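You operate a simulated robot arm through the tools that you are given. There is no shell and no other tool.

Carry out the task below with a simulated robot arm. There is one attempt and no reset: what you move stays moved.

JOB
Slide the rack module home on the rails and tighten both thumb screws.

Only the result counts: the job must be done as asked and must still hold three seconds after the hand-in. Knocking over, shifting, dropping, spilling or breaking anything else fails it.

ROBOT AND FRAMES
A 7-joint arm with a two-finger gripper, fixed in place. Base frame: the origin is on the floor under the middle of its stand, x ahead of it, y to its left, z up; the work surface is at about z = 76. Units: cm, degrees, N and s.
With the tool pointing down near the work surface it reaches from about 32 to 76 cm from the base axis. Its first joint turns from -166.0 to 166.0 degrees. Payload 1.71 kg.
Tool frame: the origin (TCP) lies between the finger pads and is the grasp point; the fingertips stand 2 cm ahead of it; z points along the fingers, y is the line along which they close. The gripper opens to 9.6 cm; its body begins 11.3 cm behind the TCP.
Orientation is that of the tool frame in the base frame, as a unit quaternion [w, x, y, z]. With the fingers straight down and closing along the base's y, the tool's x points along the base's -x, its y along +y and its z along -z.

CONTROLS
- The arm moves only by the tool move_arm. Its argument "commands" is a list of rows, each an object (a shift or turn left out is 0, a gripper value left out holds the last) with "jaw": the finger opening in cm, from 0 to 9.6; "travel": the shift along the tool's x, y, z in cm, a list of three; "angular": the turn, a rotation vector about the tool's x, y, z in degrees, a list of three. In form: [{"jaw": jaw, "travel": [dx, dy, dz], "angular": [wx, wy, wz]}, ...]. A call has 1 to 20 rows; each row shifts and turns the commanded pose from where the row before left it, along the tool's axes as they then stand. Rows are played at 5 a second. More than 5 cm and 8.6 degrees between two rows, or a gripper value outside its range, and nothing of the call is played. A pose out of reach is approached as far as the arm can. The call stops where the force on the tool passes 50 N (or 10 N more than at its start, if that is more) or the arm is blocked; 0.2 s more then pass. Each finger travels about 15.3 cm/s and halts on what it meets, pressing with about 33 N; the grip force reading is that of the motor and also rises with nothing between the fingers. The clock runs only during rows and for 0.2 s after the last one: add rows that do not move to give the fingers time. It gives the time, the measured TCP pose, the force on the tool (base axes), the opening and the grip force at its end, in the units of the frame above (readings bear some noise), with the torque about the TCP (base axes, N m) and any sound that the robot's microphone picked up.
- Cameras (640 x 400 px; columns grow to the right, rows downward): "scene" is fixed at [5.19, 65.03, 143.11]; the picture's right is [-0.24, -0.97, 0.00], its down [-0.71, 0.18, -0.68] and it looks along [0.66, -0.16, -0.73] (base axes); focal length 275 px, centre (320, 200). "wrist" rides on the gripper at [6.6, 1.4, -14.5] in the tool frame; the picture's right is [-0.21, 0.98, 0.00], its down [-0.88, -0.18, -0.45] and it looks along [-0.44, -0.09, 0.90] (tool axes); focal length 275 px, centre (320, 200). There is no depth. A picture from a camera that has moved, and an enlarged one, comes with that camera's place and axes in the base frame and with its lens.
- grab_frame(camera): a new picture of that camera. No time passes.
- lift_body(by): moves the trunk up (or, below 0, down) by that many cm; the arm rides with it, the base frame stays. It gives what a move gives, with no picture.
- enlarge(camera, box): a new picture of the part [left, top, right, bottom] of that camera's present view, enlarged. No time passes.
- finish_job(): hands the job in; it is judged then, once.

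Places have to be worked out from the pictures, the camera data and where the tool is seen. Open the gripper and draw the arm clear of the work before you hand the job in, unless the task says otherwise.

The tools are called by a JSON object that holds its "name" and its "arguments". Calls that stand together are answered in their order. move_arm: Moves the arm, as the interface text tells. Its arguments: {"type":"object","properties":{"commands":{"type":"array","items":{"type":"object","properties":{"jaw":{"type":"number"},"travel":{"type":"array","items":{"type":"number"}},"angular":{"type":"array","items":{"type":"number"}}}}}},"required":["commands"]} The other tools are called the same way: lift_body (by) moves the trunk up or down; grab_frame (camera) takes a picture; enlarge (camera, box) takes an enlarged picture of a part of a camera's view; finish_job () hands the job in.

At the start:

```text
time_s: 0.0
tcp_pos: [45.31, 36.85, 109.0]
tool_rot: [-0.001, 0.001, 1.0, 0.0]
wrist_force: [-0.6, 0.3, -0.1]
ft_torque: [-0.01, 0.03, 0.01]
grip_width: 9.62
finger_force: 0.1
trunk travel left (down, up): [-22.5, 16.1]
```

scene: 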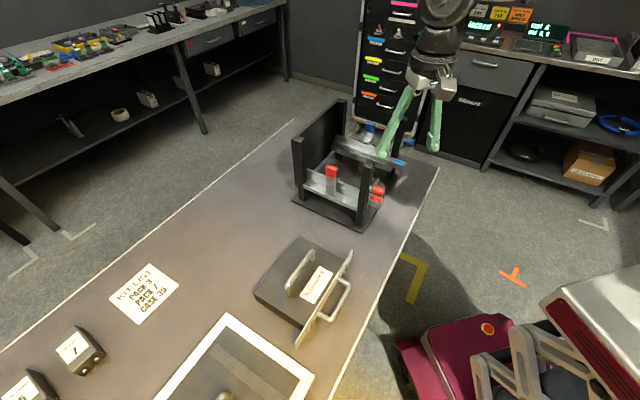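
wrist: 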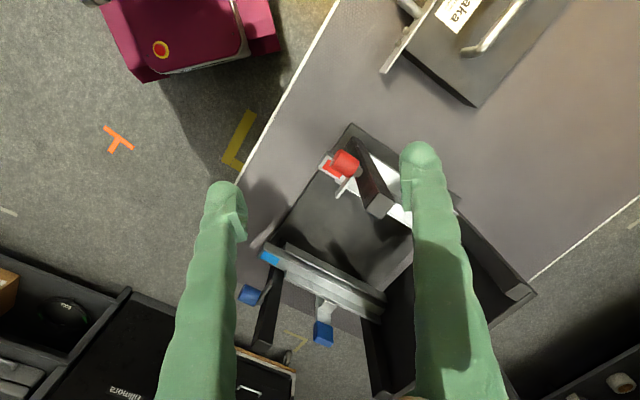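

I'll start by taking closer looks at the rack, the module and the surroundings before moving anything.

{"name": "enlarge", "arguments": {"camera": "scene", "box": [260, 80, 450, 240]}}

{"name": "enlarge", "arguments": {"camera": "scene", "box": [230, 220, 390, 360]}}

{"name": "enlarge", "arguments": {"camera": "wrist", "box": [220, 100, 560, 400]}}

```text
2.50 times, centred on (355, 160) of scene
camera zoom: at [5.19, 65.03, 143.11], right [-0.24, -0.97, 0.0], down [-0.71, 0.18, -0.68], along [0.66, -0.16, -0.73], focal length 688 px, centre (232, 300)
```

zoom: 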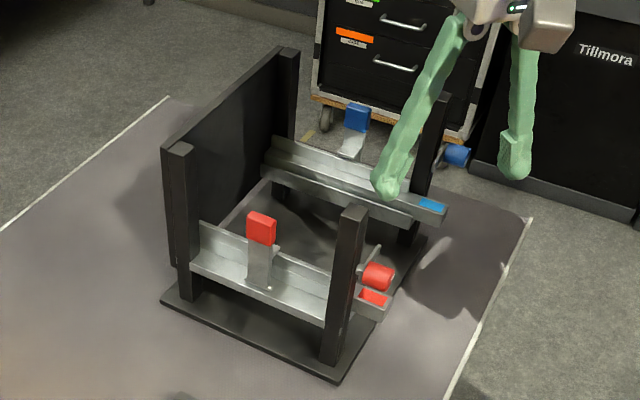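

```text
2.86 times, centred on (310, 290) of scene
camera zoom: at [5.19, 65.03, 143.11], right [-0.24, -0.97, 0.0], down [-0.71, 0.18, -0.68], along [0.66, -0.16, -0.73], focal length 787 px, centre (349, -57)
```

zoom: 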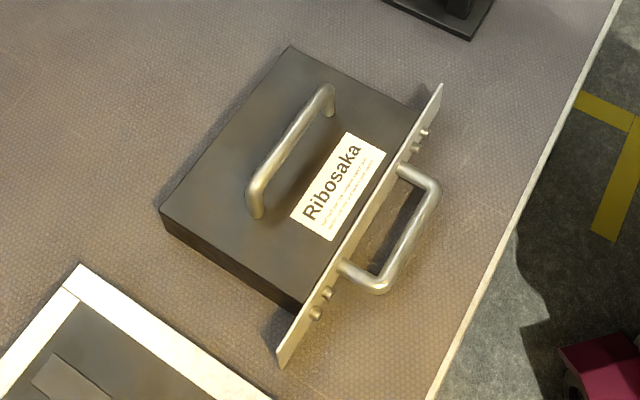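

```text
1.33 times, centred on (390, 250) of wrist
camera zoom: at [38.87, 38.03, 123.41], right [0.21, 0.98, 0.0], down [0.88, -0.18, 0.44], along [0.43, -0.09, -0.9], focal length 367 px, centre (227, 133)
```

zoom: 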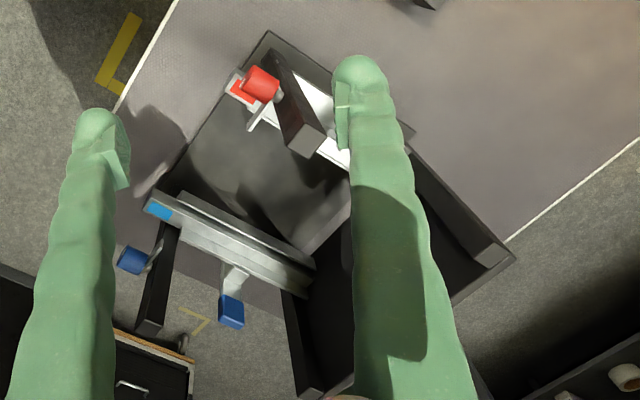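

The rack stands rotated about 45° with its open front toward the robot, and the module lies on the table in roughly the same orientation. I'll back the arm off, yaw 45° and tilt, to view the rack's front with the wrist camera.

{"name": "move_arm", "arguments": {"commands": [{"travel": [0, 0, -4], "angular": [0, 0, -7.5]}, {"travel": [0, 0, -4], "angular": [0, 0, -7.5]}, {"travel": [2, 0, 0], "angular": [0, 0, -7.5]}, {"travel": [3, 0, 0], "angular": [0, 0, -7.5]}, {"travel": [3, 0, 0], "angular": [0, 0, -7.5]}, {"travel": [4, 0, 0], "angular": [0, 0, -7.5]}, {"travel": [4, 0, 0]}, {"travel": [3, 0, 0]}, {}]}}

{"name": "grab_frame", "arguments": {"camera": "wrist"}}

{"name": "grab_frame", "arguments": {"camera": "scene"}}

```text
time_s: 2.0
tcp_pos: [28.19, 25.91, 117.31]
tool_rot: [0.006, -0.382, 0.924, -0.002]
wrist_force: [0.5, 0.2, -1.2]
ft_torque: [-0.02, 0.0, -0.02]
grip_width: 9.6
finger_force: 0.0
trunk travel left (down, up): [-22.5, 16.1]
```

```text
taken
camera wrist: at [22.32, 22.26, 131.75], right [-0.55, 0.84, -0.01], down [0.74, 0.49, 0.46], along [0.38, 0.24, -0.89], focal length 275 px, centre (320, 200)
```

wrist: 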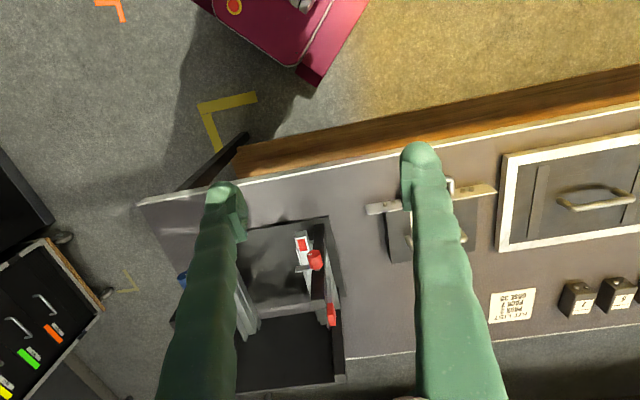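

```text
taken
```

scene: 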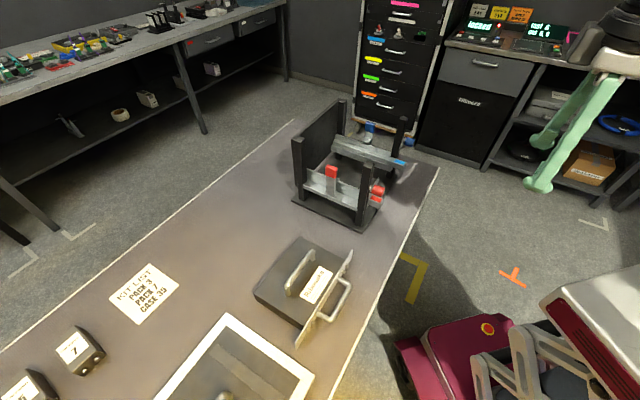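

The arm is now clear of the rack, so I'll zoom in on the rack and module from both cameras.

{"name": "enlarge", "arguments": {"camera": "scene", "box": [285, 90, 425, 240]}}

{"name": "enlarge", "arguments": {"camera": "scene", "box": [330, 140, 420, 210]}}

{"name": "enlarge", "arguments": {"camera": "scene", "box": [240, 225, 370, 355]}}

{"name": "enlarge", "arguments": {"camera": "scene", "box": [0, 260, 200, 400]}}

```text
2.67 times, centred on (355, 165) of scene
camera zoom: at [5.19, 65.03, 143.11], right [-0.24, -0.97, 0.0], down [-0.71, 0.18, -0.68], along [0.66, -0.16, -0.73], focal length 734 px, centre (227, 293)
```

zoom: 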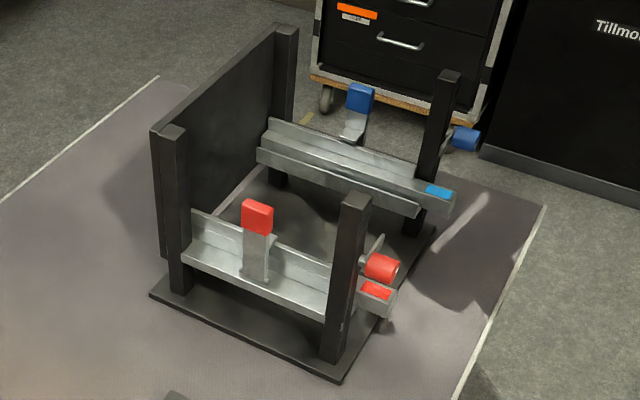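

```text
5.71 times, centred on (375, 175) of scene
camera zoom: at [5.19, 65.03, 143.11], right [-0.24, -0.97, 0.0], down [-0.71, 0.18, -0.68], along [0.66, -0.16, -0.73], focal length 1574 px, centre (6, 343)
```

zoom: 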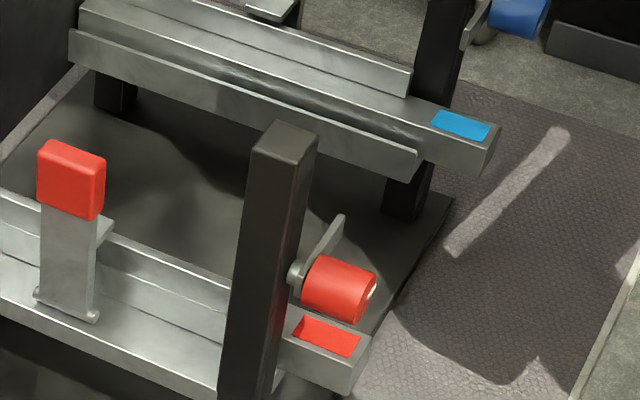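

```text
3.08 times, centred on (305, 290) of scene
camera zoom: at [5.19, 65.03, 143.11], right [-0.24, -0.97, 0.0], down [-0.71, 0.18, -0.68], along [0.66, -0.16, -0.73], focal length 847 px, centre (366, -77)
```

zoom: 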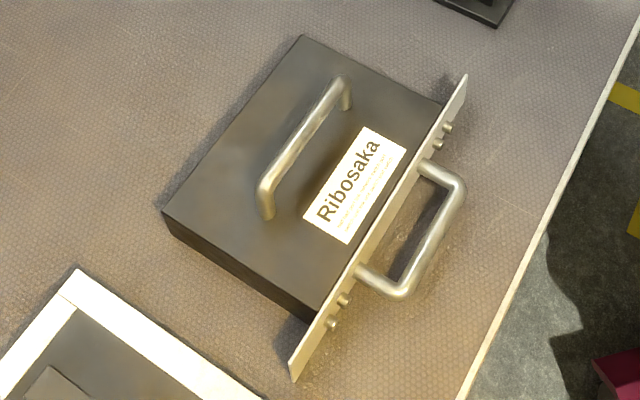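

```text
2.86 times, centred on (100, 330) of scene
camera zoom: at [5.19, 65.03, 143.11], right [-0.24, -0.97, 0.0], down [-0.71, 0.18, -0.68], along [0.66, -0.16, -0.73], focal length 787 px, centre (949, -171)
```

zoom: 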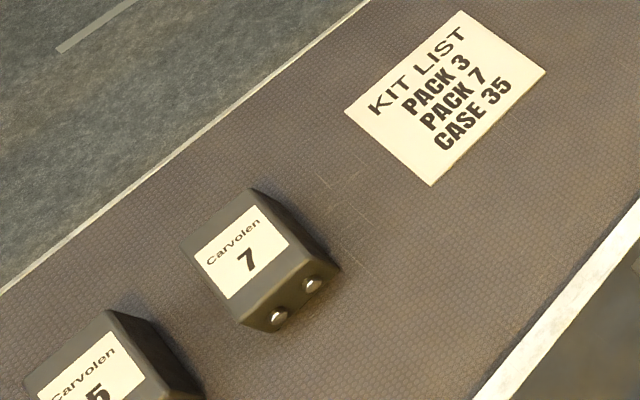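

I'll lower and tilt the tool in front of the rack to view the thumb screws and latches head-on.

{"name": "move_arm", "arguments": {"commands": [{"travel": [-1.8, -2.9, 2.4]}, {"travel": [-1.8, -2.9, 2.4]}, {"travel": [-1.8, -2.9, 2.4]}, {"travel": [-1.8, -2.9, 2.4]}, {"travel": [-1.8, -2.9, 2.4]}, {"angular": [0, -7, 0]}, {"angular": [0, -7, 0]}, {"angular": [0, -7, 0]}, {"angular": [0, -7, 0]}, {"angular": [0, -7, 0]}, {"angular": [0, -7, 0]}, {"angular": [0, -7, 0]}, {}]}}

{"name": "grab_frame", "arguments": {"camera": "wrist"}}

{"name": "grab_frame", "arguments": {"camera": "scene"}}

```text
time_s: 4.8
tcp_pos: [44.81, 22.36, 105.53]
tool_rot: [0.39, -0.35, 0.838, 0.156]
wrist_force: [-1.0, 0.2, -0.6]
ft_torque: [0.01, 0.01, 0.0]
grip_width: 9.6
finger_force: 0.1
trunk travel left (down, up): [-22.5, 16.1]
```

```text
taken
camera wrist: at [33.14, 12.4, 109.89], right [-0.6, 0.79, 0.15], down [0.29, 0.04, 0.96], along [0.75, 0.62, -0.25], focal length 275 px, centre (320, 200)
```

wrist: 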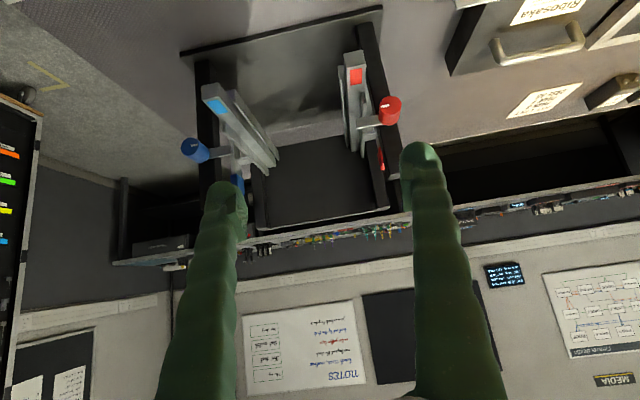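

```text
taken
```

scene: 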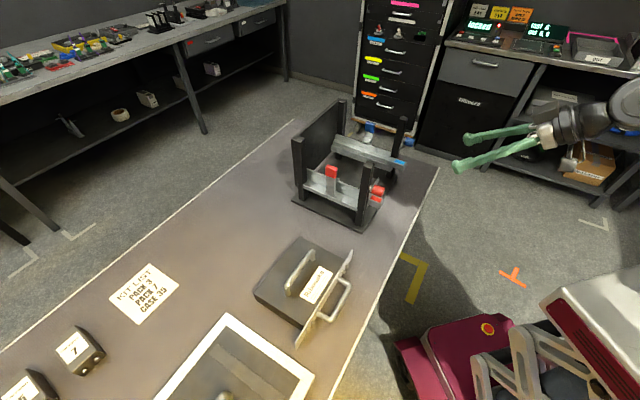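

The view is upside down but clear; I'll zoom in on the rails, latches and knobs.

{"name": "enlarge", "arguments": {"camera": "wrist", "box": [170, 40, 290, 200]}}

{"name": "enlarge", "arguments": {"camera": "wrist", "box": [310, 30, 430, 190]}}

{"name": "enlarge", "arguments": {"camera": "wrist", "box": [160, 0, 440, 220]}}

```text
2.50 times, centred on (230, 120) of wrist
camera zoom: at [33.14, 12.4, 109.89], right [-0.6, 0.79, 0.15], down [0.29, 0.04, 0.96], along [0.75, 0.62, -0.25], focal length 688 px, centre (545, 400)
```

zoom: 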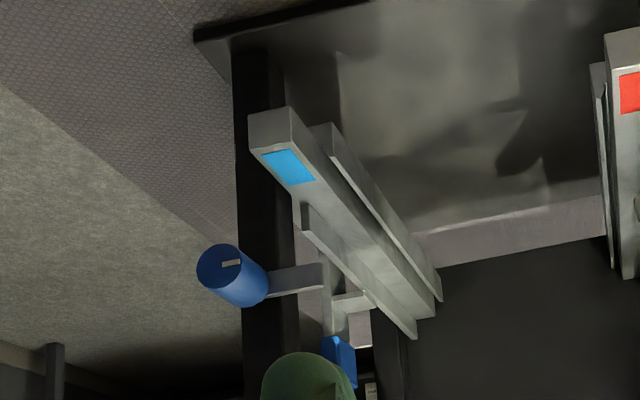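

```text
2.50 times, centred on (370, 110) of wrist
camera zoom: at [33.14, 12.4, 109.89], right [-0.6, 0.79, 0.15], down [0.29, 0.04, 0.96], along [0.75, 0.62, -0.25], focal length 688 px, centre (195, 425)
```

zoom: 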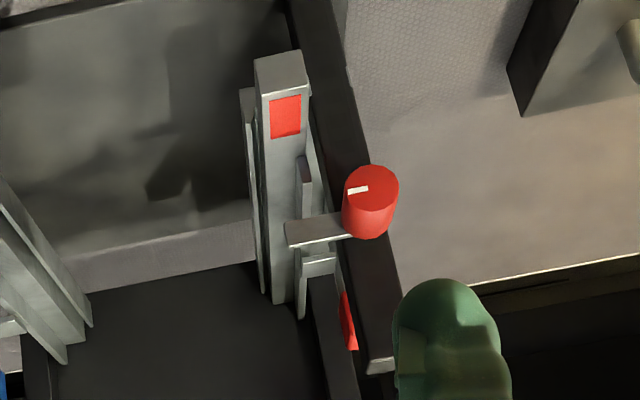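

```text
1.82 times, centred on (300, 110) of wrist
camera zoom: at [33.14, 12.4, 109.89], right [-0.6, 0.79, 0.15], down [0.29, 0.04, 0.96], along [0.75, 0.62, -0.25], focal length 500 px, centre (356, 364)
```

zoom: 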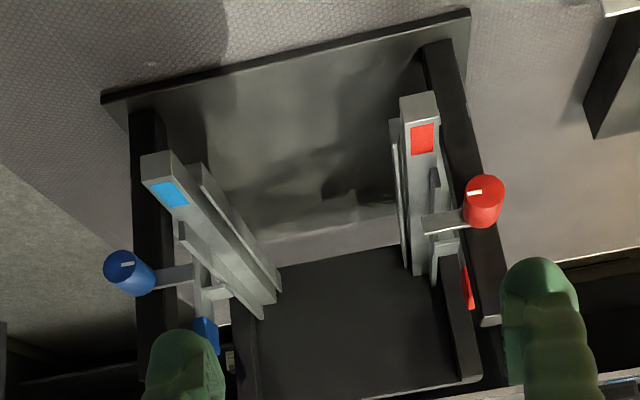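

Each thumb screw carries a keeper tab pointing inward, and there's a lever with a pawl mid-rail. I'll zoom further on these parts.

{"name": "enlarge", "arguments": {"camera": "scene", "box": [305, 155, 355, 205]}}

{"name": "enlarge", "arguments": {"camera": "scene", "box": [335, 110, 415, 170]}}

{"name": "enlarge", "arguments": {"camera": "wrist", "box": [350, 80, 410, 180]}}

{"name": "enlarge", "arguments": {"camera": "wrist", "box": [190, 90, 270, 200]}}

```text
8.00 times, centred on (330, 180) of scene
camera zoom: at [5.19, 65.03, 143.11], right [-0.24, -0.97, 0.0], down [-0.71, 0.18, -0.68], along [0.66, -0.16, -0.73], focal length 2203 px, centre (240, 360)
```

zoom: 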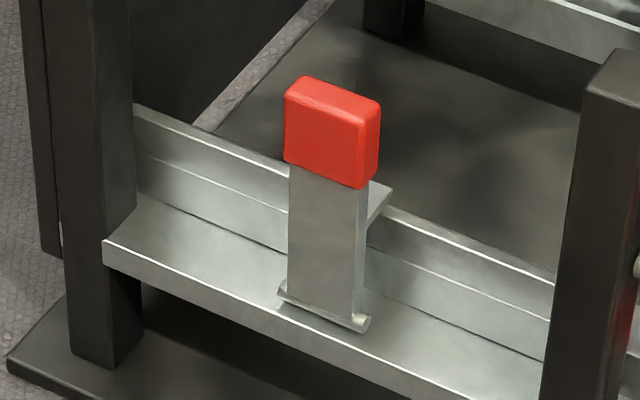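

```text
6.67 times, centred on (375, 140) of scene
camera zoom: at [5.19, 65.03, 143.11], right [-0.24, -0.97, 0.0], down [-0.71, 0.18, -0.68], along [0.66, -0.16, -0.73], focal length 1836 px, centre (-47, 600)
```

zoom: 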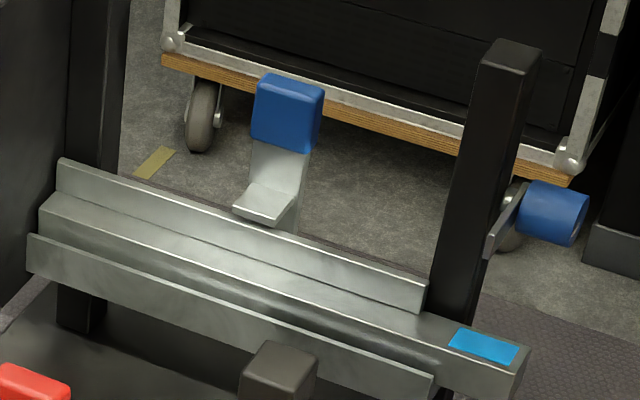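

```text
4.00 times, centred on (380, 130) of wrist
camera zoom: at [33.14, 12.4, 109.89], right [-0.6, 0.79, 0.15], down [0.29, 0.04, 0.96], along [0.75, 0.62, -0.25], focal length 1101 px, centre (80, 480)
```

zoom: 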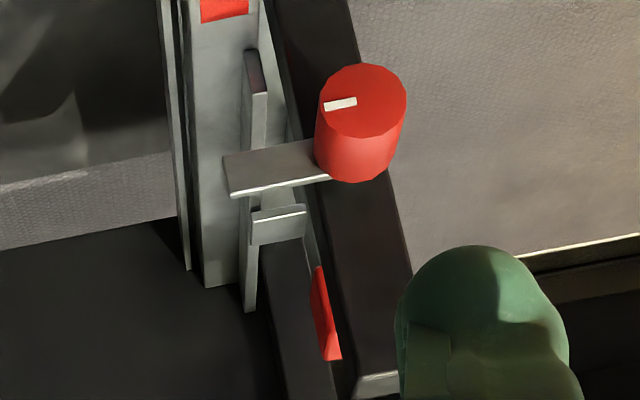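

```text
3.64 times, centred on (230, 145) of wrist
camera zoom: at [33.14, 12.4, 109.89], right [-0.6, 0.79, 0.15], down [0.29, 0.04, 0.96], along [0.75, 0.62, -0.25], focal length 1001 px, centre (647, 400)
```

zoom: 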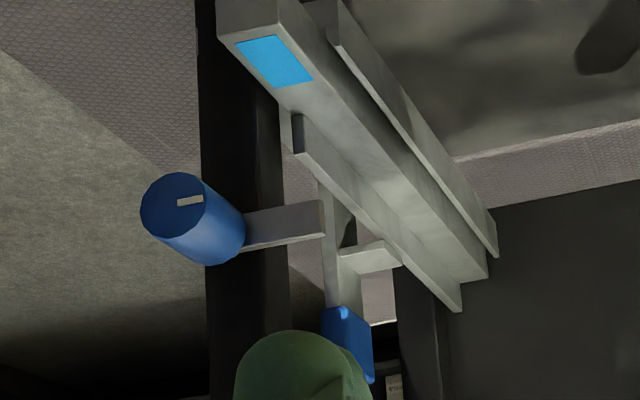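

Let me get a level head-on view of the rack front at screw height, to measure the clearance between rails and keeper tabs.

{"name": "move_arm", "arguments": {"commands": [{"travel": [2.7, -1.0, 2.0]}, {"travel": [2.7, -1.0, 2.0]}, {"travel": [2.7, -1.0, 2.0]}, {"travel": [2.7, -1.0, 2.0], "angular": [0, -7, 0]}, {"angular": [0, -7, 0]}, {}]}}

{"name": "grab_frame", "arguments": {"camera": "wrist"}}

{"name": "grab_frame", "arguments": {"camera": "scene"}}

```text
time_s: 6.2
tcp_pos: [47.43, 18.65, 92.36]
tool_rot: [0.489, -0.327, 0.784, 0.198]
wrist_force: [-0.5, -0.8, 0.1]
ft_torque: [-0.01, 0.0, -0.01]
grip_width: 9.59
finger_force: 0.1
trunk travel left (down, up): [-22.5, 16.1]
```

```text
taken
camera wrist: at [35.18, 8.36, 92.8], right [-0.63, 0.76, 0.17], down [0.12, -0.13, 0.98], along [0.77, 0.64, -0.01], focal length 275 px, centre (320, 200)
```

wrist: 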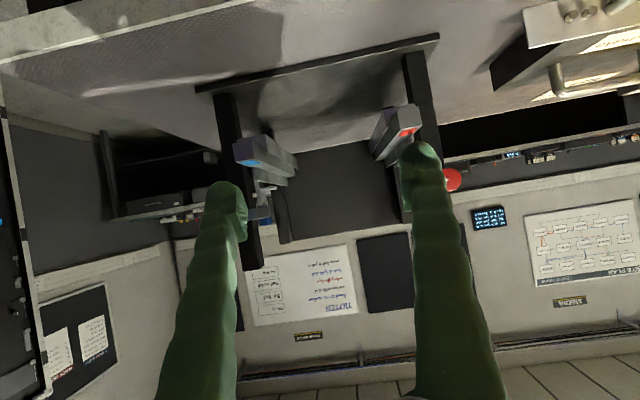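

```text
taken
```

scene: 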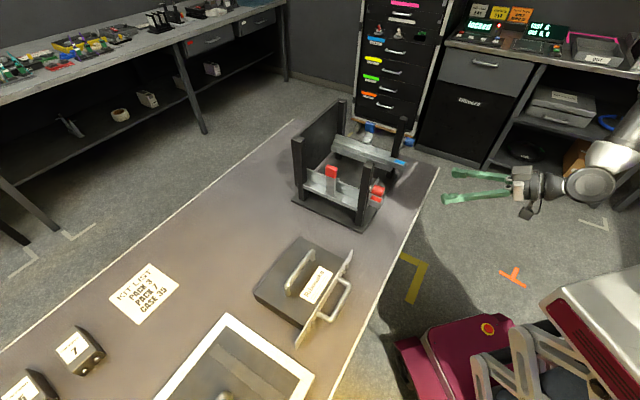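

The open fingers hide the knobs; I'll close the gripper so both sides of the rack are visible.

{"name": "move_arm", "arguments": {"commands": [{"jaw": 0}, {"jaw": 0}, {"jaw": 0}, {"jaw": 0}]}}

{"name": "grab_frame", "arguments": {"camera": "wrist"}}

{"name": "enlarge", "arguments": {"camera": "wrist", "box": [350, 90, 470, 230]}}

{"name": "enlarge", "arguments": {"camera": "wrist", "box": [170, 120, 300, 230]}}

```text
time_s: 7.2
tcp_pos: [47.45, 18.77, 92.3]
tool_rot: [0.489, -0.328, 0.784, 0.198]
wrist_force: [-0.1, -0.8, -0.8]
ft_torque: [-0.05, 0.02, 0.03]
grip_width: 0.0
finger_force: 29.8
trunk travel left (down, up): [-22.5, 16.1]
```

```text
taken
camera wrist: at [35.21, 8.34, 92.84], right [-0.63, 0.76, 0.17], down [0.12, -0.13, 0.98], along [0.77, 0.64, -0.01], focal length 275 px, centre (320, 200)
```

wrist: 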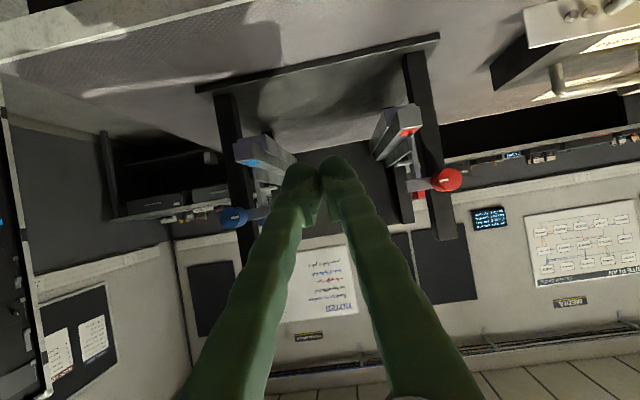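

```text
2.86 times, centred on (410, 160) of wrist
camera zoom: at [35.21, 8.34, 92.84], right [-0.63, 0.76, 0.17], down [0.12, -0.13, 0.98], along [0.77, 0.64, -0.01], focal length 786 px, centre (63, 314)
```

zoom: 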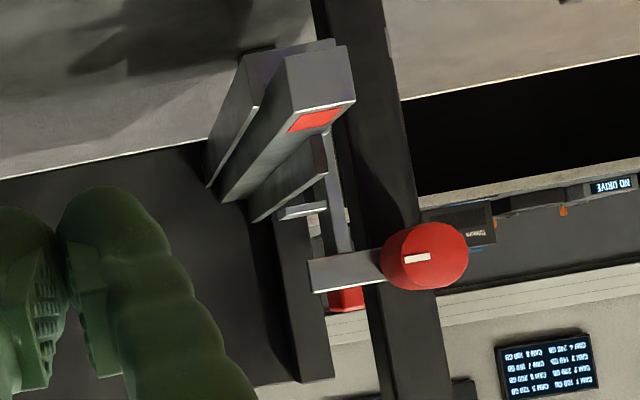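

```text
3.64 times, centred on (235, 175) of wrist
camera zoom: at [35.21, 8.34, 92.84], right [-0.63, 0.76, 0.17], down [0.12, -0.13, 0.98], along [0.77, 0.64, -0.01], focal length 1001 px, centre (629, 291)
```

zoom: 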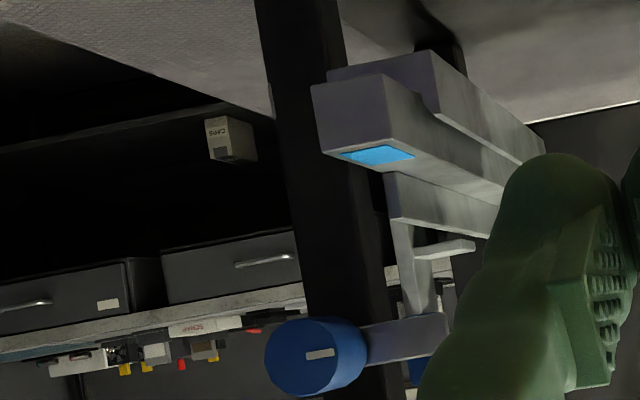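

Gap between rail tops (~z 86.7) and tab undersides (~z 92) is about 5.5 cm, and the module looks ~5 cm tall, so it should pass under the tabs. Now I'll straighten the tool, raise it, and go look at the module.

{"name": "move_arm", "arguments": {"commands": [{"angular": [0, 7, 0]}, {"angular": [0, 7, 0]}, {"angular": [0, 7, 0]}, {"angular": [0, 7, 0]}, {"angular": [0, 7, 0]}, {"angular": [0, 7, 0]}, {"angular": [0, 7, 0]}, {"angular": [0, 7, 0]}, {"angular": [0, 7, 0]}, {"travel": [0, 0, -4.5]}, {"travel": [0, 0, -4.5]}, {"travel": [0, 0, -4.5]}, {"travel": [0, 0, -4.5]}, {}]}}

```text
time_s: 10.2
tcp_pos: [47.13, 18.73, 110.34]
tool_rot: [0.007, -0.383, 0.924, -0.003]
wrist_force: [1.2, -0.5, -0.5]
ft_torque: [-0.02, 0.0, 0.01]
grip_width: 0.0
finger_force: 29.7
trunk travel left (down, up): [-22.5, 16.1]
```

Tool is vertical at z 110, clear of everything. I'll carry it over the module and turn the fingers so they close across the top handle.

{"name": "move_arm", "arguments": {"commands": [{"travel": [-2.06, 4.12, 0]}, {"travel": [-2.06, 4.12, 0]}, {"travel": [-2.06, 4.12, 0]}, {"travel": [-2.06, 4.12, 0]}, {"travel": [-2.06, 4.12, 0]}, {"travel": [-2.06, 4.12, 0]}, {"travel": [-2.06, 4.12, 0]}, {"travel": [-2.06, 4.12, 0]}, {"travel": [-2.06, 4.12, 0]}, {"angular": [0, 0, 8.2]}, {"angular": [0, 0, 8.2]}, {"angular": [0, 0, 8.2]}, {"angular": [0, 0, 8.2]}, {"angular": [0, 0, 8.2]}, {"angular": [0, 0, 8.2]}, {"angular": [0, 0, 8.2]}, {"angular": [0, 0, 8.2]}, {"angular": [0, 0, 8.2]}, {"angular": [0, 0, 8.2]}]}}

{"name": "grab_frame", "arguments": {"camera": "wrist"}}

{"name": "grab_frame", "arguments": {"camera": "scene"}}

```text
time_s: 14.2
tcp_pos: [33.88, 58.2, 110.08]
tool_rot: [0.007, 0.318, 0.948, 0.002]
wrist_force: [0.2, 0.3, 1.1]
ft_torque: [0.01, 0.01, 0.02]
grip_width: 0.0
finger_force: 29.6
trunk travel left (down, up): [-22.5, 16.1]
```

```text
taken
camera wrist: at [29.33, 63.08, 124.53], right [0.75, 0.66, 0.01], down [0.58, -0.68, 0.45], along [0.3, -0.34, -0.89], focal length 275 px, centre (320, 200)
```

wrist: 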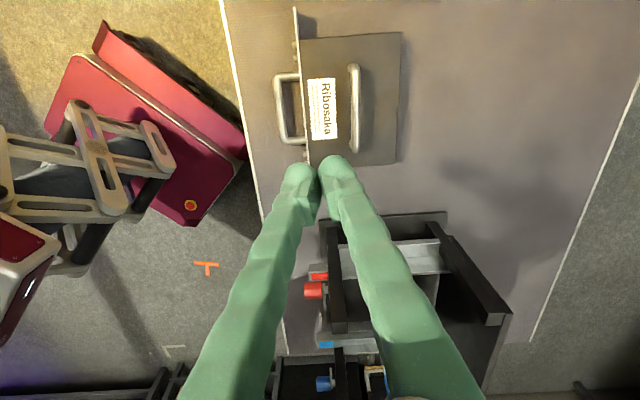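

```text
taken
```

scene: 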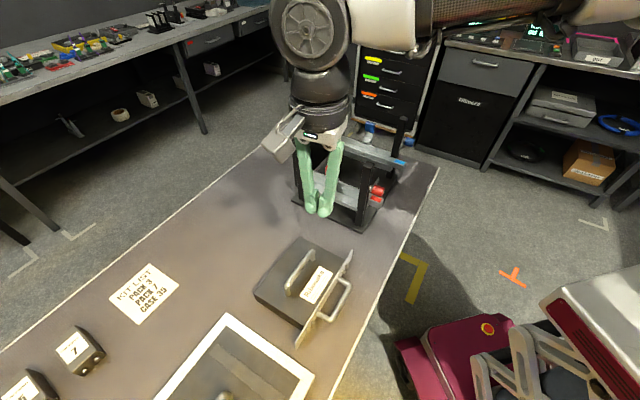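

Zooming in on the module from nearly above to fix its position, angle and handle.

{"name": "enlarge", "arguments": {"camera": "wrist", "box": [250, 0, 430, 180]}}

{"name": "enlarge", "arguments": {"camera": "wrist", "box": [260, 190, 520, 400]}}

```text
2.22 times, centred on (340, 90) of wrist
camera zoom: at [29.33, 63.08, 124.53], right [0.75, 0.66, 0.01], down [0.58, -0.68, 0.45], along [0.3, -0.34, -0.89], focal length 612 px, centre (276, 444)
```

zoom: 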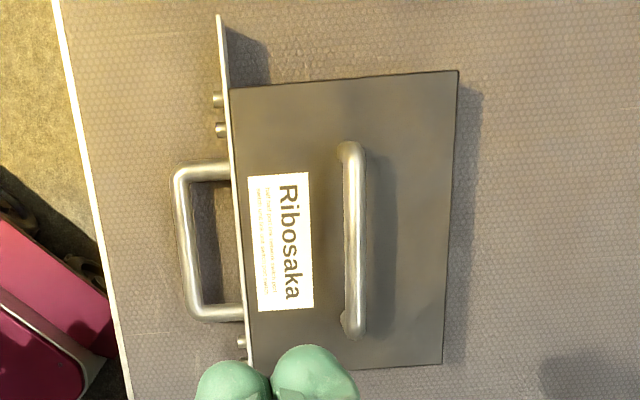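

```text
1.90 times, centred on (390, 295) of wrist
camera zoom: at [29.33, 63.08, 124.53], right [0.75, 0.66, 0.01], down [0.58, -0.68, 0.45], along [0.3, -0.34, -0.89], focal length 524 px, centre (187, 19)
```

zoom: 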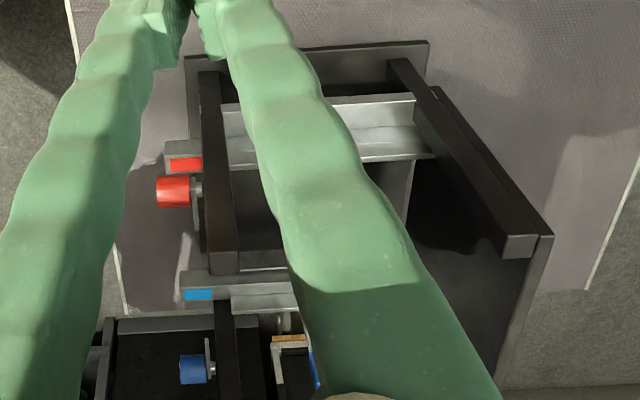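

Handle bar centre is about (36.9, 62.0) at z ≈ 85.5, running along −45°. I'll finish the yaw, open partly, centre over the handle and descend to a pre-grasp height to verify.

{"name": "move_arm", "arguments": {"commands": [{"jaw": 6, "angular": [0, 0, 8]}, {"travel": [0.2, 2.4, 3]}, {"travel": [0.2, 2.4, 3]}, {"travel": [0, 0, 4]}, {"travel": [0, 0, 4]}, {}]}}

{"name": "grab_frame", "arguments": {"camera": "wrist"}}

{"name": "enlarge", "arguments": {"camera": "scene", "box": [230, 180, 390, 360]}}

```text
time_s: 15.6
tcp_pos: [37.09, 61.86, 95.97]
tool_rot: [0.006, 0.383, 0.924, 0.003]
wrist_force: [0.4, 0.0, 0.2]
ft_torque: [0.0, 0.03, 0.0]
grip_width: 5.98
finger_force: 0.2
trunk travel left (down, up): [-22.5, 16.1]
```

```text
taken
camera wrist: at [33.4, 67.33, 110.37], right [0.84, 0.55, 0.01], down [0.48, -0.75, 0.45], along [0.26, -0.37, -0.89], focal length 275 px, centre (320, 200)
```

wrist: 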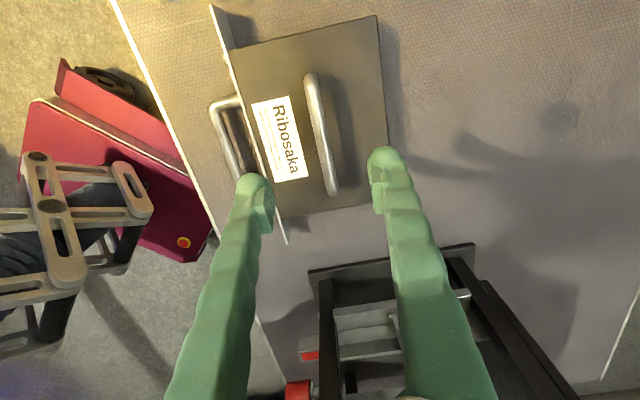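

```text
2.22 times, centred on (310, 270) of scene
camera zoom: at [5.19, 65.03, 143.11], right [-0.24, -0.97, 0.0], down [-0.71, 0.18, -0.68], along [0.66, -0.16, -0.73], focal length 612 px, centre (342, 44)
```

zoom: 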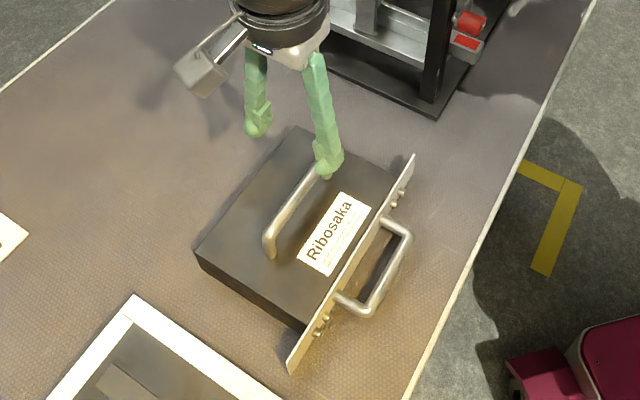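

The handle is ~0.3 cm farther along the closing direction than the TCP axis; I'll correct that, descend around the bar (TCP z≈85, tips ~2 cm above the module lid) and check before closing.

{"name": "move_arm", "arguments": {"commands": [{"travel": [0, 0.3, 4]}, {"travel": [0, 0, 4]}, {"travel": [0, 0, 2.6]}, {}]}}

{"name": "grab_frame", "arguments": {"camera": "wrist"}}

{"name": "enlarge", "arguments": {"camera": "scene", "box": [240, 200, 380, 340]}}

```text
time_s: 16.6
tcp_pos: [37.59, 61.84, 85.4]
tool_rot: [0.007, 0.383, 0.924, 0.004]
wrist_force: [0.2, -0.1, -0.8]
ft_torque: [0.01, 0.01, -0.02]
grip_width: 6.02
finger_force: 0.0
trunk travel left (down, up): [-22.5, 16.1]
```

```text
taken
camera wrist: at [33.89, 67.51, 99.82], right [0.84, 0.55, 0.01], down [0.48, -0.75, 0.45], along [0.26, -0.37, -0.89], focal length 275 px, centre (320, 200)
```

wrist: 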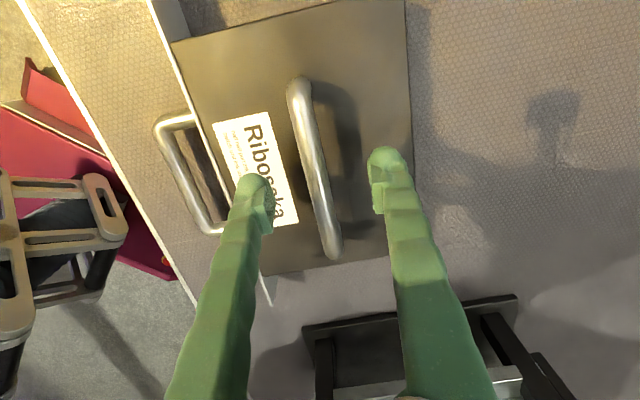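

```text
2.86 times, centred on (310, 270) of scene
camera zoom: at [5.19, 65.03, 143.11], right [-0.24, -0.97, 0.0], down [-0.71, 0.18, -0.68], along [0.66, -0.16, -0.73], focal length 787 px, centre (349, 0)
```

zoom: 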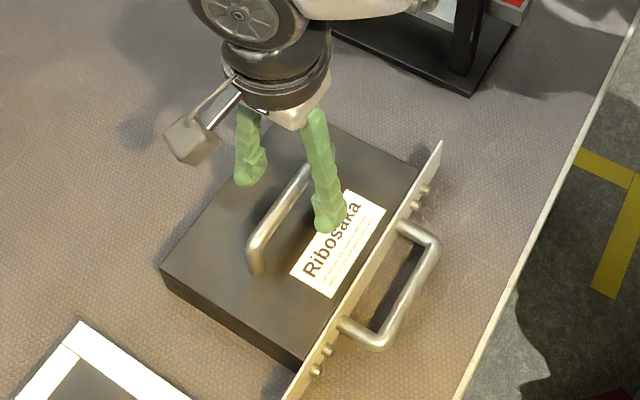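

The bar lies between the fingers near its middle. I'll lower slightly and close on it.

{"name": "move_arm", "arguments": {"commands": [{"travel": [0, 0, 0.6]}, {"jaw": 3}, {"jaw": 1.5}, {"jaw": 0}, {"jaw": 0}, {"jaw": 0}, {"jaw": 0}]}}

{"name": "grab_frame", "arguments": {"camera": "wrist"}}

{"name": "enlarge", "arguments": {"camera": "scene", "box": [240, 200, 380, 340]}}

```text
time_s: 18.2
tcp_pos: [37.6, 61.96, 84.87]
tool_rot: [0.006, 0.383, 0.924, 0.002]
wrist_force: [-0.7, -1.1, 0.2]
ft_torque: [0.06, 0.04, -0.01]
grip_width: 0.98
finger_force: 33.4
trunk travel left (down, up): [-22.5, 16.1]
```

```text
taken
camera wrist: at [33.9, 67.46, 99.22], right [0.84, 0.55, 0.01], down [0.48, -0.75, 0.45], along [0.26, -0.37, -0.89], focal length 275 px, centre (320, 200)
```

wrist: 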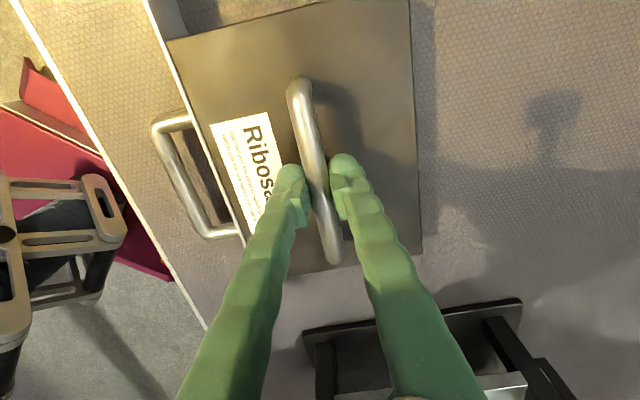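

```text
2.86 times, centred on (310, 270) of scene
camera zoom: at [5.19, 65.03, 143.11], right [-0.24, -0.97, 0.0], down [-0.71, 0.18, -0.68], along [0.66, -0.16, -0.73], focal length 787 px, centre (349, 0)
```

zoom: 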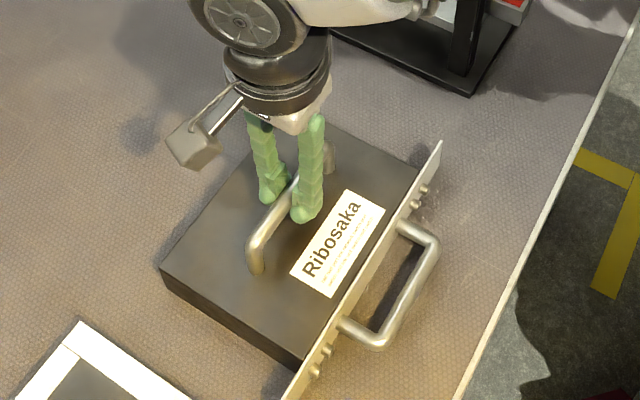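

Gripped on the ~1 cm bar with 33 N. I'll lift a little and check the load and whether the module hangs level.

{"name": "move_arm", "arguments": {"commands": [{"travel": [0, 0, -0.5]}, {"travel": [0, 0, -1]}, {"travel": [0, 0, -1.5]}, {}]}}

{"name": "grab_frame", "arguments": {"camera": "wrist"}}

{"name": "enlarge", "arguments": {"camera": "scene", "box": [240, 200, 380, 340]}}

```text
time_s: 19.2
tcp_pos: [37.48, 62.01, 88.03]
tool_rot: [0.006, 0.383, 0.924, 0.003]
wrist_force: [-0.8, 0.4, -0.1]
ft_torque: [0.04, -0.03, 0.0]
grip_width: 0.0
finger_force: 29.0
trunk travel left (down, up): [-22.5, 16.1]
```

```text
taken
camera wrist: at [33.78, 67.51, 102.34], right [0.84, 0.55, 0.01], down [0.48, -0.75, 0.45], along [0.26, -0.37, -0.89], focal length 275 px, centre (320, 200)
```

wrist: 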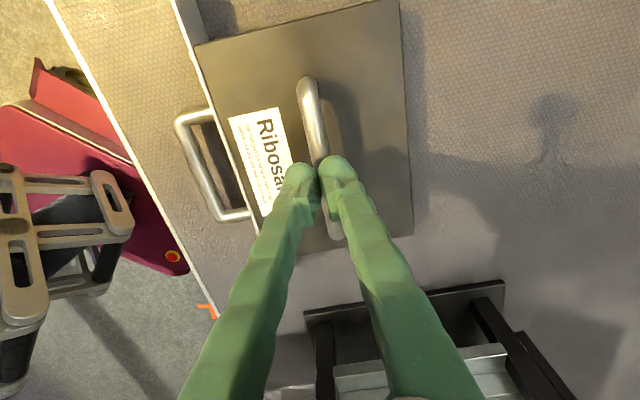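

```text
2.86 times, centred on (310, 270) of scene
camera zoom: at [5.19, 65.03, 143.11], right [-0.24, -0.97, 0.0], down [-0.71, 0.18, -0.68], along [0.66, -0.16, -0.73], focal length 787 px, centre (349, 0)
```

zoom: 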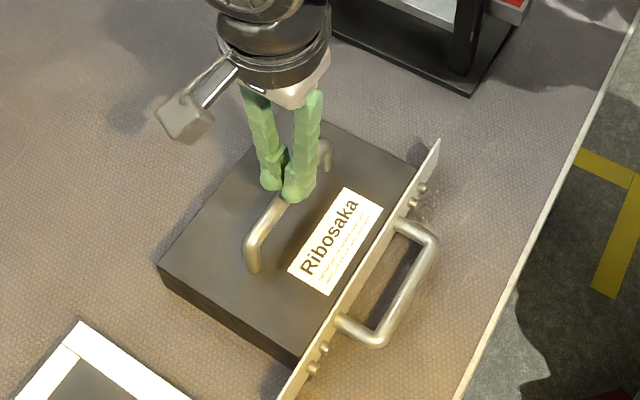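

The bar slipped out — the handle is lower than I estimated (~z 83). I'll reopen, go down about 1.6 cm deeper than before, and regrip.

{"name": "move_arm", "arguments": {"commands": [{"jaw": 4}, {"jaw": 4}, {"travel": [0, 0, 2]}, {"travel": [0, 0, 1.5]}, {"travel": [0, 0, 0.6]}, {"travel": [0, 0, 0.4]}, {}]}}

{"name": "grab_frame", "arguments": {"camera": "wrist"}}

{"name": "enlarge", "arguments": {"camera": "scene", "box": [260, 210, 350, 300]}}

```text
time_s: 20.8
tcp_pos: [37.57, 61.97, 83.5]
tool_rot: [0.006, 0.383, 0.924, 0.003]
wrist_force: [-0.1, -0.2, 0.3]
ft_torque: [-0.01, -0.02, 0.0]
grip_width: 3.99
finger_force: 0.0
trunk travel left (down, up): [-22.5, 16.1]
```

```text
taken
camera wrist: at [33.82, 67.57, 97.84], right [0.84, 0.55, 0.01], down [0.48, -0.75, 0.45], along [0.26, -0.37, -0.89], focal length 275 px, centre (320, 200)
```

wrist: 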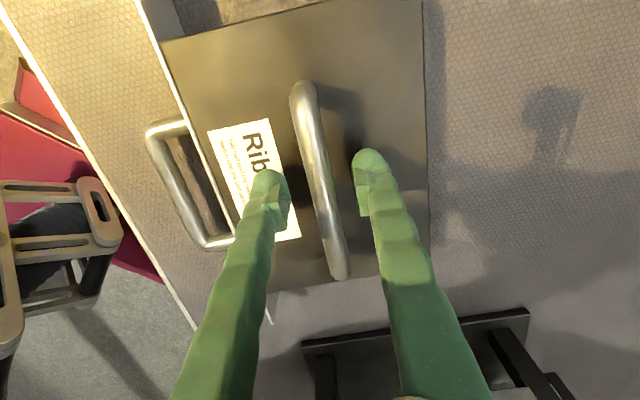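

```text
4.44 times, centred on (305, 255) of scene
camera zoom: at [5.19, 65.03, 143.11], right [-0.24, -0.97, 0.0], down [-0.71, 0.18, -0.68], along [0.66, -0.16, -0.73], focal length 1224 px, centre (387, -44)
```

zoom: 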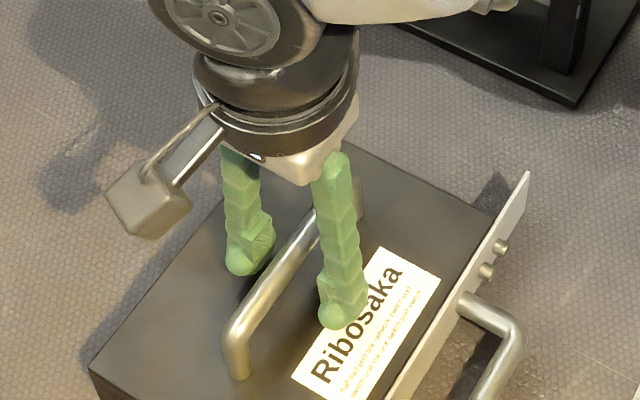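

No contact yet. I'll go another 0.4 cm down in small steps and watch the force.

{"name": "move_arm", "arguments": {"commands": [{"travel": [0, 0, 0.2]}, {"travel": [0, 0, 0.2]}, {}]}}

```text
time_s: 21.6
tcp_pos: [37.75, 62.0, 83.19]
tool_rot: [0.007, 0.382, 0.924, 0.004]
wrist_force: [0.6, 0.3, 0.1]
ft_torque: [0.04, -0.03, -0.01]
grip_width: 4.0
finger_force: 0.0
trunk travel left (down, up): [-22.5, 16.1]
```

Still free of the lid at TCP z 83.2. Closing on the bar now.

{"name": "move_arm", "arguments": {"commands": [{"jaw": 2}, {"jaw": 1}, {"jaw": 0}, {"jaw": 0}, {"jaw": 0}, {"jaw": 0}]}}

{"name": "grab_frame", "arguments": {"camera": "wrist"}}

```text
time_s: 23.0
tcp_pos: [37.8, 62.1, 83.06]
tool_rot: [0.007, 0.383, 0.924, 0.003]
wrist_force: [1.9, 1.8, 0.0]
ft_torque: [-0.02, -0.01, -0.06]
grip_width: 0.78
finger_force: 33.3
trunk travel left (down, up): [-22.5, 16.1]
```

```text
taken
camera wrist: at [33.86, 67.6, 97.45], right [0.84, 0.55, 0.01], down [0.48, -0.75, 0.45], along [0.26, -0.37, -0.89], focal length 275 px, centre (320, 200)
```

wrist: 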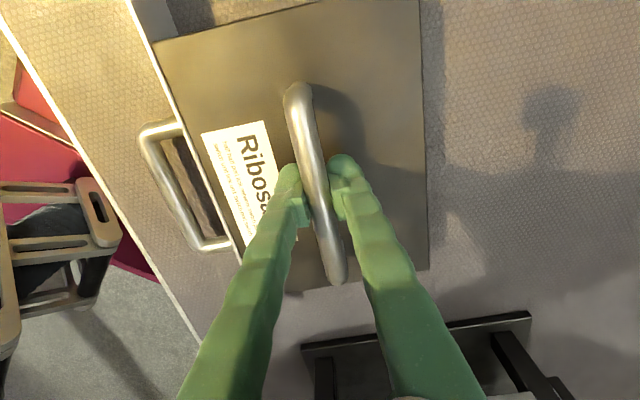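

Grip width 0.78 with 33 N. Lifting gently to see if it holds this time.

{"name": "move_arm", "arguments": {"commands": [{"travel": [0, 0, -0.3]}, {"travel": [0, 0, -0.3]}, {"travel": [0, 0, -0.4]}, {}]}}

{"name": "grab_frame", "arguments": {"camera": "wrist"}}

{"name": "enlarge", "arguments": {"camera": "scene", "box": [240, 200, 380, 340]}}

```text
time_s: 24.0
tcp_pos: [37.71, 62.14, 84.03]
tool_rot: [0.007, 0.383, 0.924, 0.002]
wrist_force: [0.4, -0.5, -7.1]
ft_torque: [0.04, -0.01, -0.03]
grip_width: 0.77
finger_force: 32.6
trunk travel left (down, up): [-22.5, 16.1]
```

```text
taken
camera wrist: at [33.87, 67.63, 98.4], right [0.84, 0.55, 0.01], down [0.48, -0.75, 0.45], along [0.25, -0.37, -0.89], focal length 275 px, centre (320, 200)
```

wrist: 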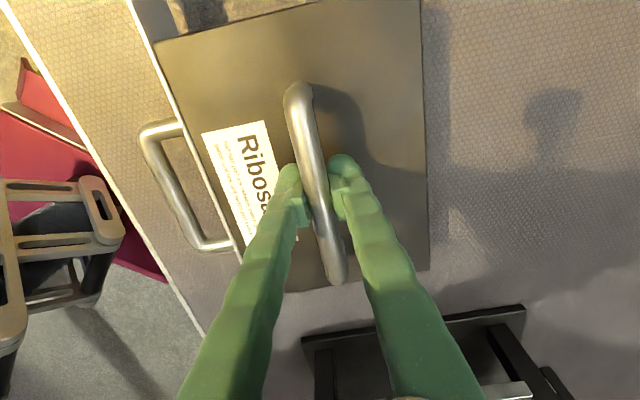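

```text
2.86 times, centred on (310, 270) of scene
camera zoom: at [5.19, 65.03, 143.11], right [-0.24, -0.97, 0.0], down [-0.71, 0.18, -0.68], along [0.66, -0.16, -0.73], focal length 787 px, centre (349, 0)
```

zoom: 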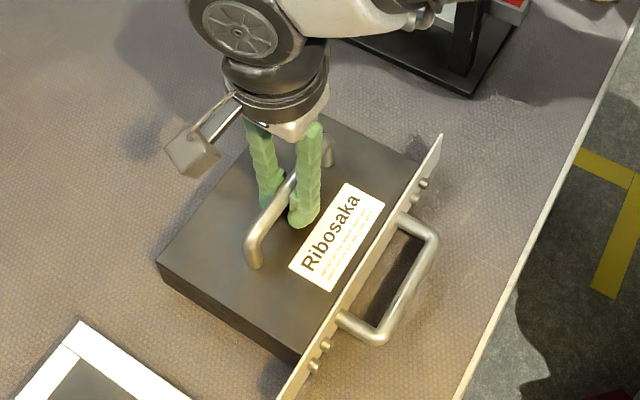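

It holds: ~7 N load (≈0.7 kg), module hanging level. TCP is ~7.1 cm above the module's underside. Now I'll raise it and carry it around to the front of the rack, staying well clear of the rack.

{"name": "move_arm", "arguments": {"commands": [{"travel": [0, 0, -1.5]}, {"travel": [0, -1.5, -2]}, {"travel": [0, -2.2, -2.5]}, {"travel": [0, -2.5, -2.5]}, {"travel": [0, -2.5, -2.5]}, {"travel": [0, -2.5, -2]}, {"travel": [0, -2.5, 0]}, {"travel": [-1, -2.5, 0]}, {"travel": [-2, -2.2, 0]}, {"travel": [-2.5, -1.5, 0]}, {"travel": [-2.8, 0, 0]}, {"travel": [-2.8, 0, 0]}, {"travel": [-2.8, 0, 0]}, {"travel": [-2.5, 0, 0]}, {"travel": [-1.5, 0, 0]}, {}]}}

{"name": "grab_frame", "arguments": {"camera": "scene"}}

{"name": "grab_frame", "arguments": {"camera": "wrist"}}

```text
time_s: 27.4
tcp_pos: [36.15, 35.3, 97.16]
tool_rot: [0.007, 0.383, 0.924, 0.004]
wrist_force: [1.2, 0.0, -7.0]
ft_torque: [0.02, 0.01, 0.03]
grip_width: 0.76
finger_force: 33.2
trunk travel left (down, up): [-22.5, 16.1]
```

```text
taken
```

scene: 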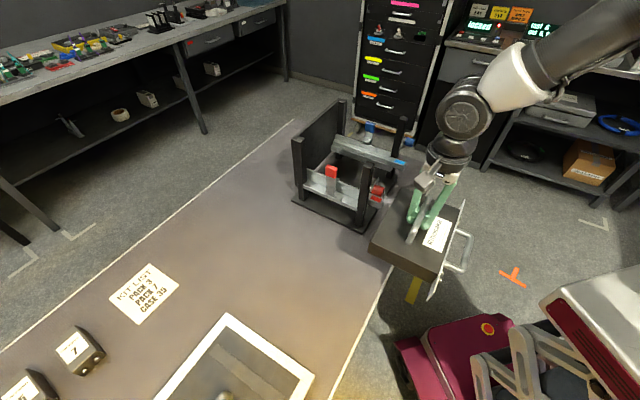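

```text
taken
camera wrist: at [32.26, 40.88, 111.56], right [0.84, 0.55, 0.01], down [0.48, -0.75, 0.45], along [0.26, -0.37, -0.89], focal length 275 px, centre (320, 200)
```

wrist: 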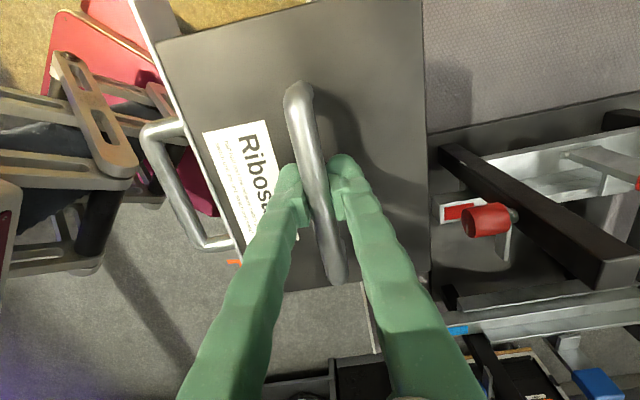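

Holding steadily. Continuing sideways to line the module up in front of the rack (about 6 cm gap in front of rail ends).

{"name": "move_arm", "arguments": {"commands": [{"travel": [-1.5, 0, 0]}, {"travel": [-2.5, 0, 0]}, {"travel": [-2.8, 0, 0]}, {"travel": [-2.8, 0, 0]}, {"travel": [-2.8, 0, 0]}, {"travel": [-2.8, 0, 0]}, {"travel": [-2.5, 0, 0]}, {"travel": [-1.8, 0, 0]}, {}]}}

{"name": "grab_frame", "arguments": {"camera": "scene"}}

{"name": "grab_frame", "arguments": {"camera": "wrist"}}

{"name": "enlarge", "arguments": {"camera": "scene", "box": [290, 100, 530, 300]}}

```text
time_s: 29.4
tcp_pos: [49.77, 21.29, 97.31]
tool_rot: [0.005, 0.383, 0.924, 0.003]
wrist_force: [-0.1, -0.2, -6.9]
ft_torque: [0.01, 0.0, 0.05]
grip_width: 0.74
finger_force: 32.7
trunk travel left (down, up): [-22.5, 16.1]
```

```text
taken
```

scene: 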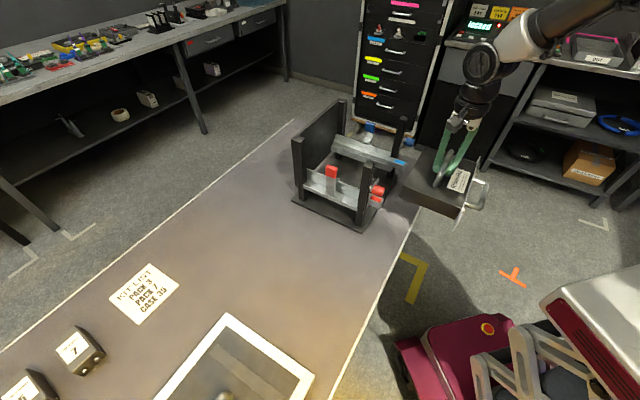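

```text
taken
camera wrist: at [46.02, 26.88, 111.67], right [0.84, 0.55, 0.01], down [0.48, -0.75, 0.45], along [0.25, -0.37, -0.89], focal length 275 px, centre (320, 200)
```

wrist: 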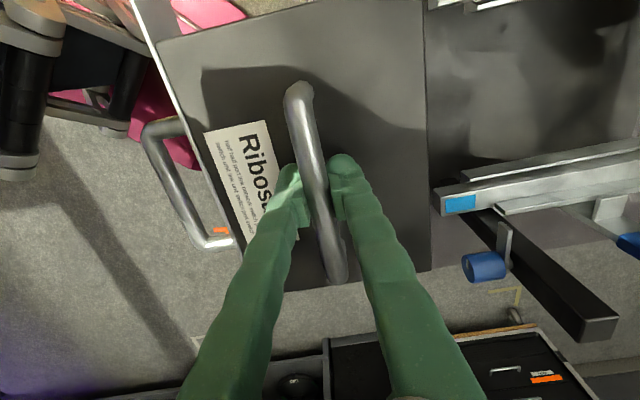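

```text
2.00 times, centred on (410, 200) of scene
camera zoom: at [5.19, 65.03, 143.11], right [-0.24, -0.97, 0.0], down [-0.71, 0.18, -0.68], along [0.66, -0.16, -0.73], focal length 551 px, centre (140, 200)
```

zoom: 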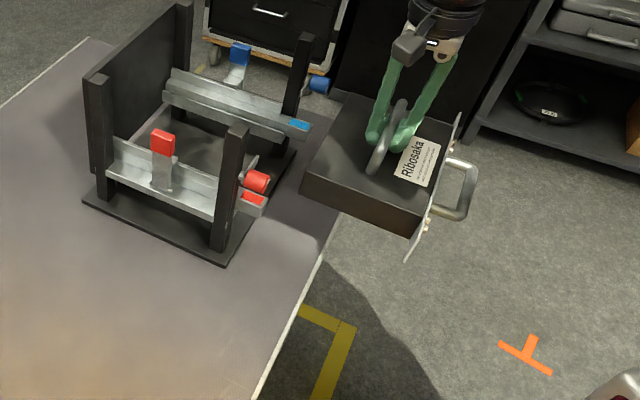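

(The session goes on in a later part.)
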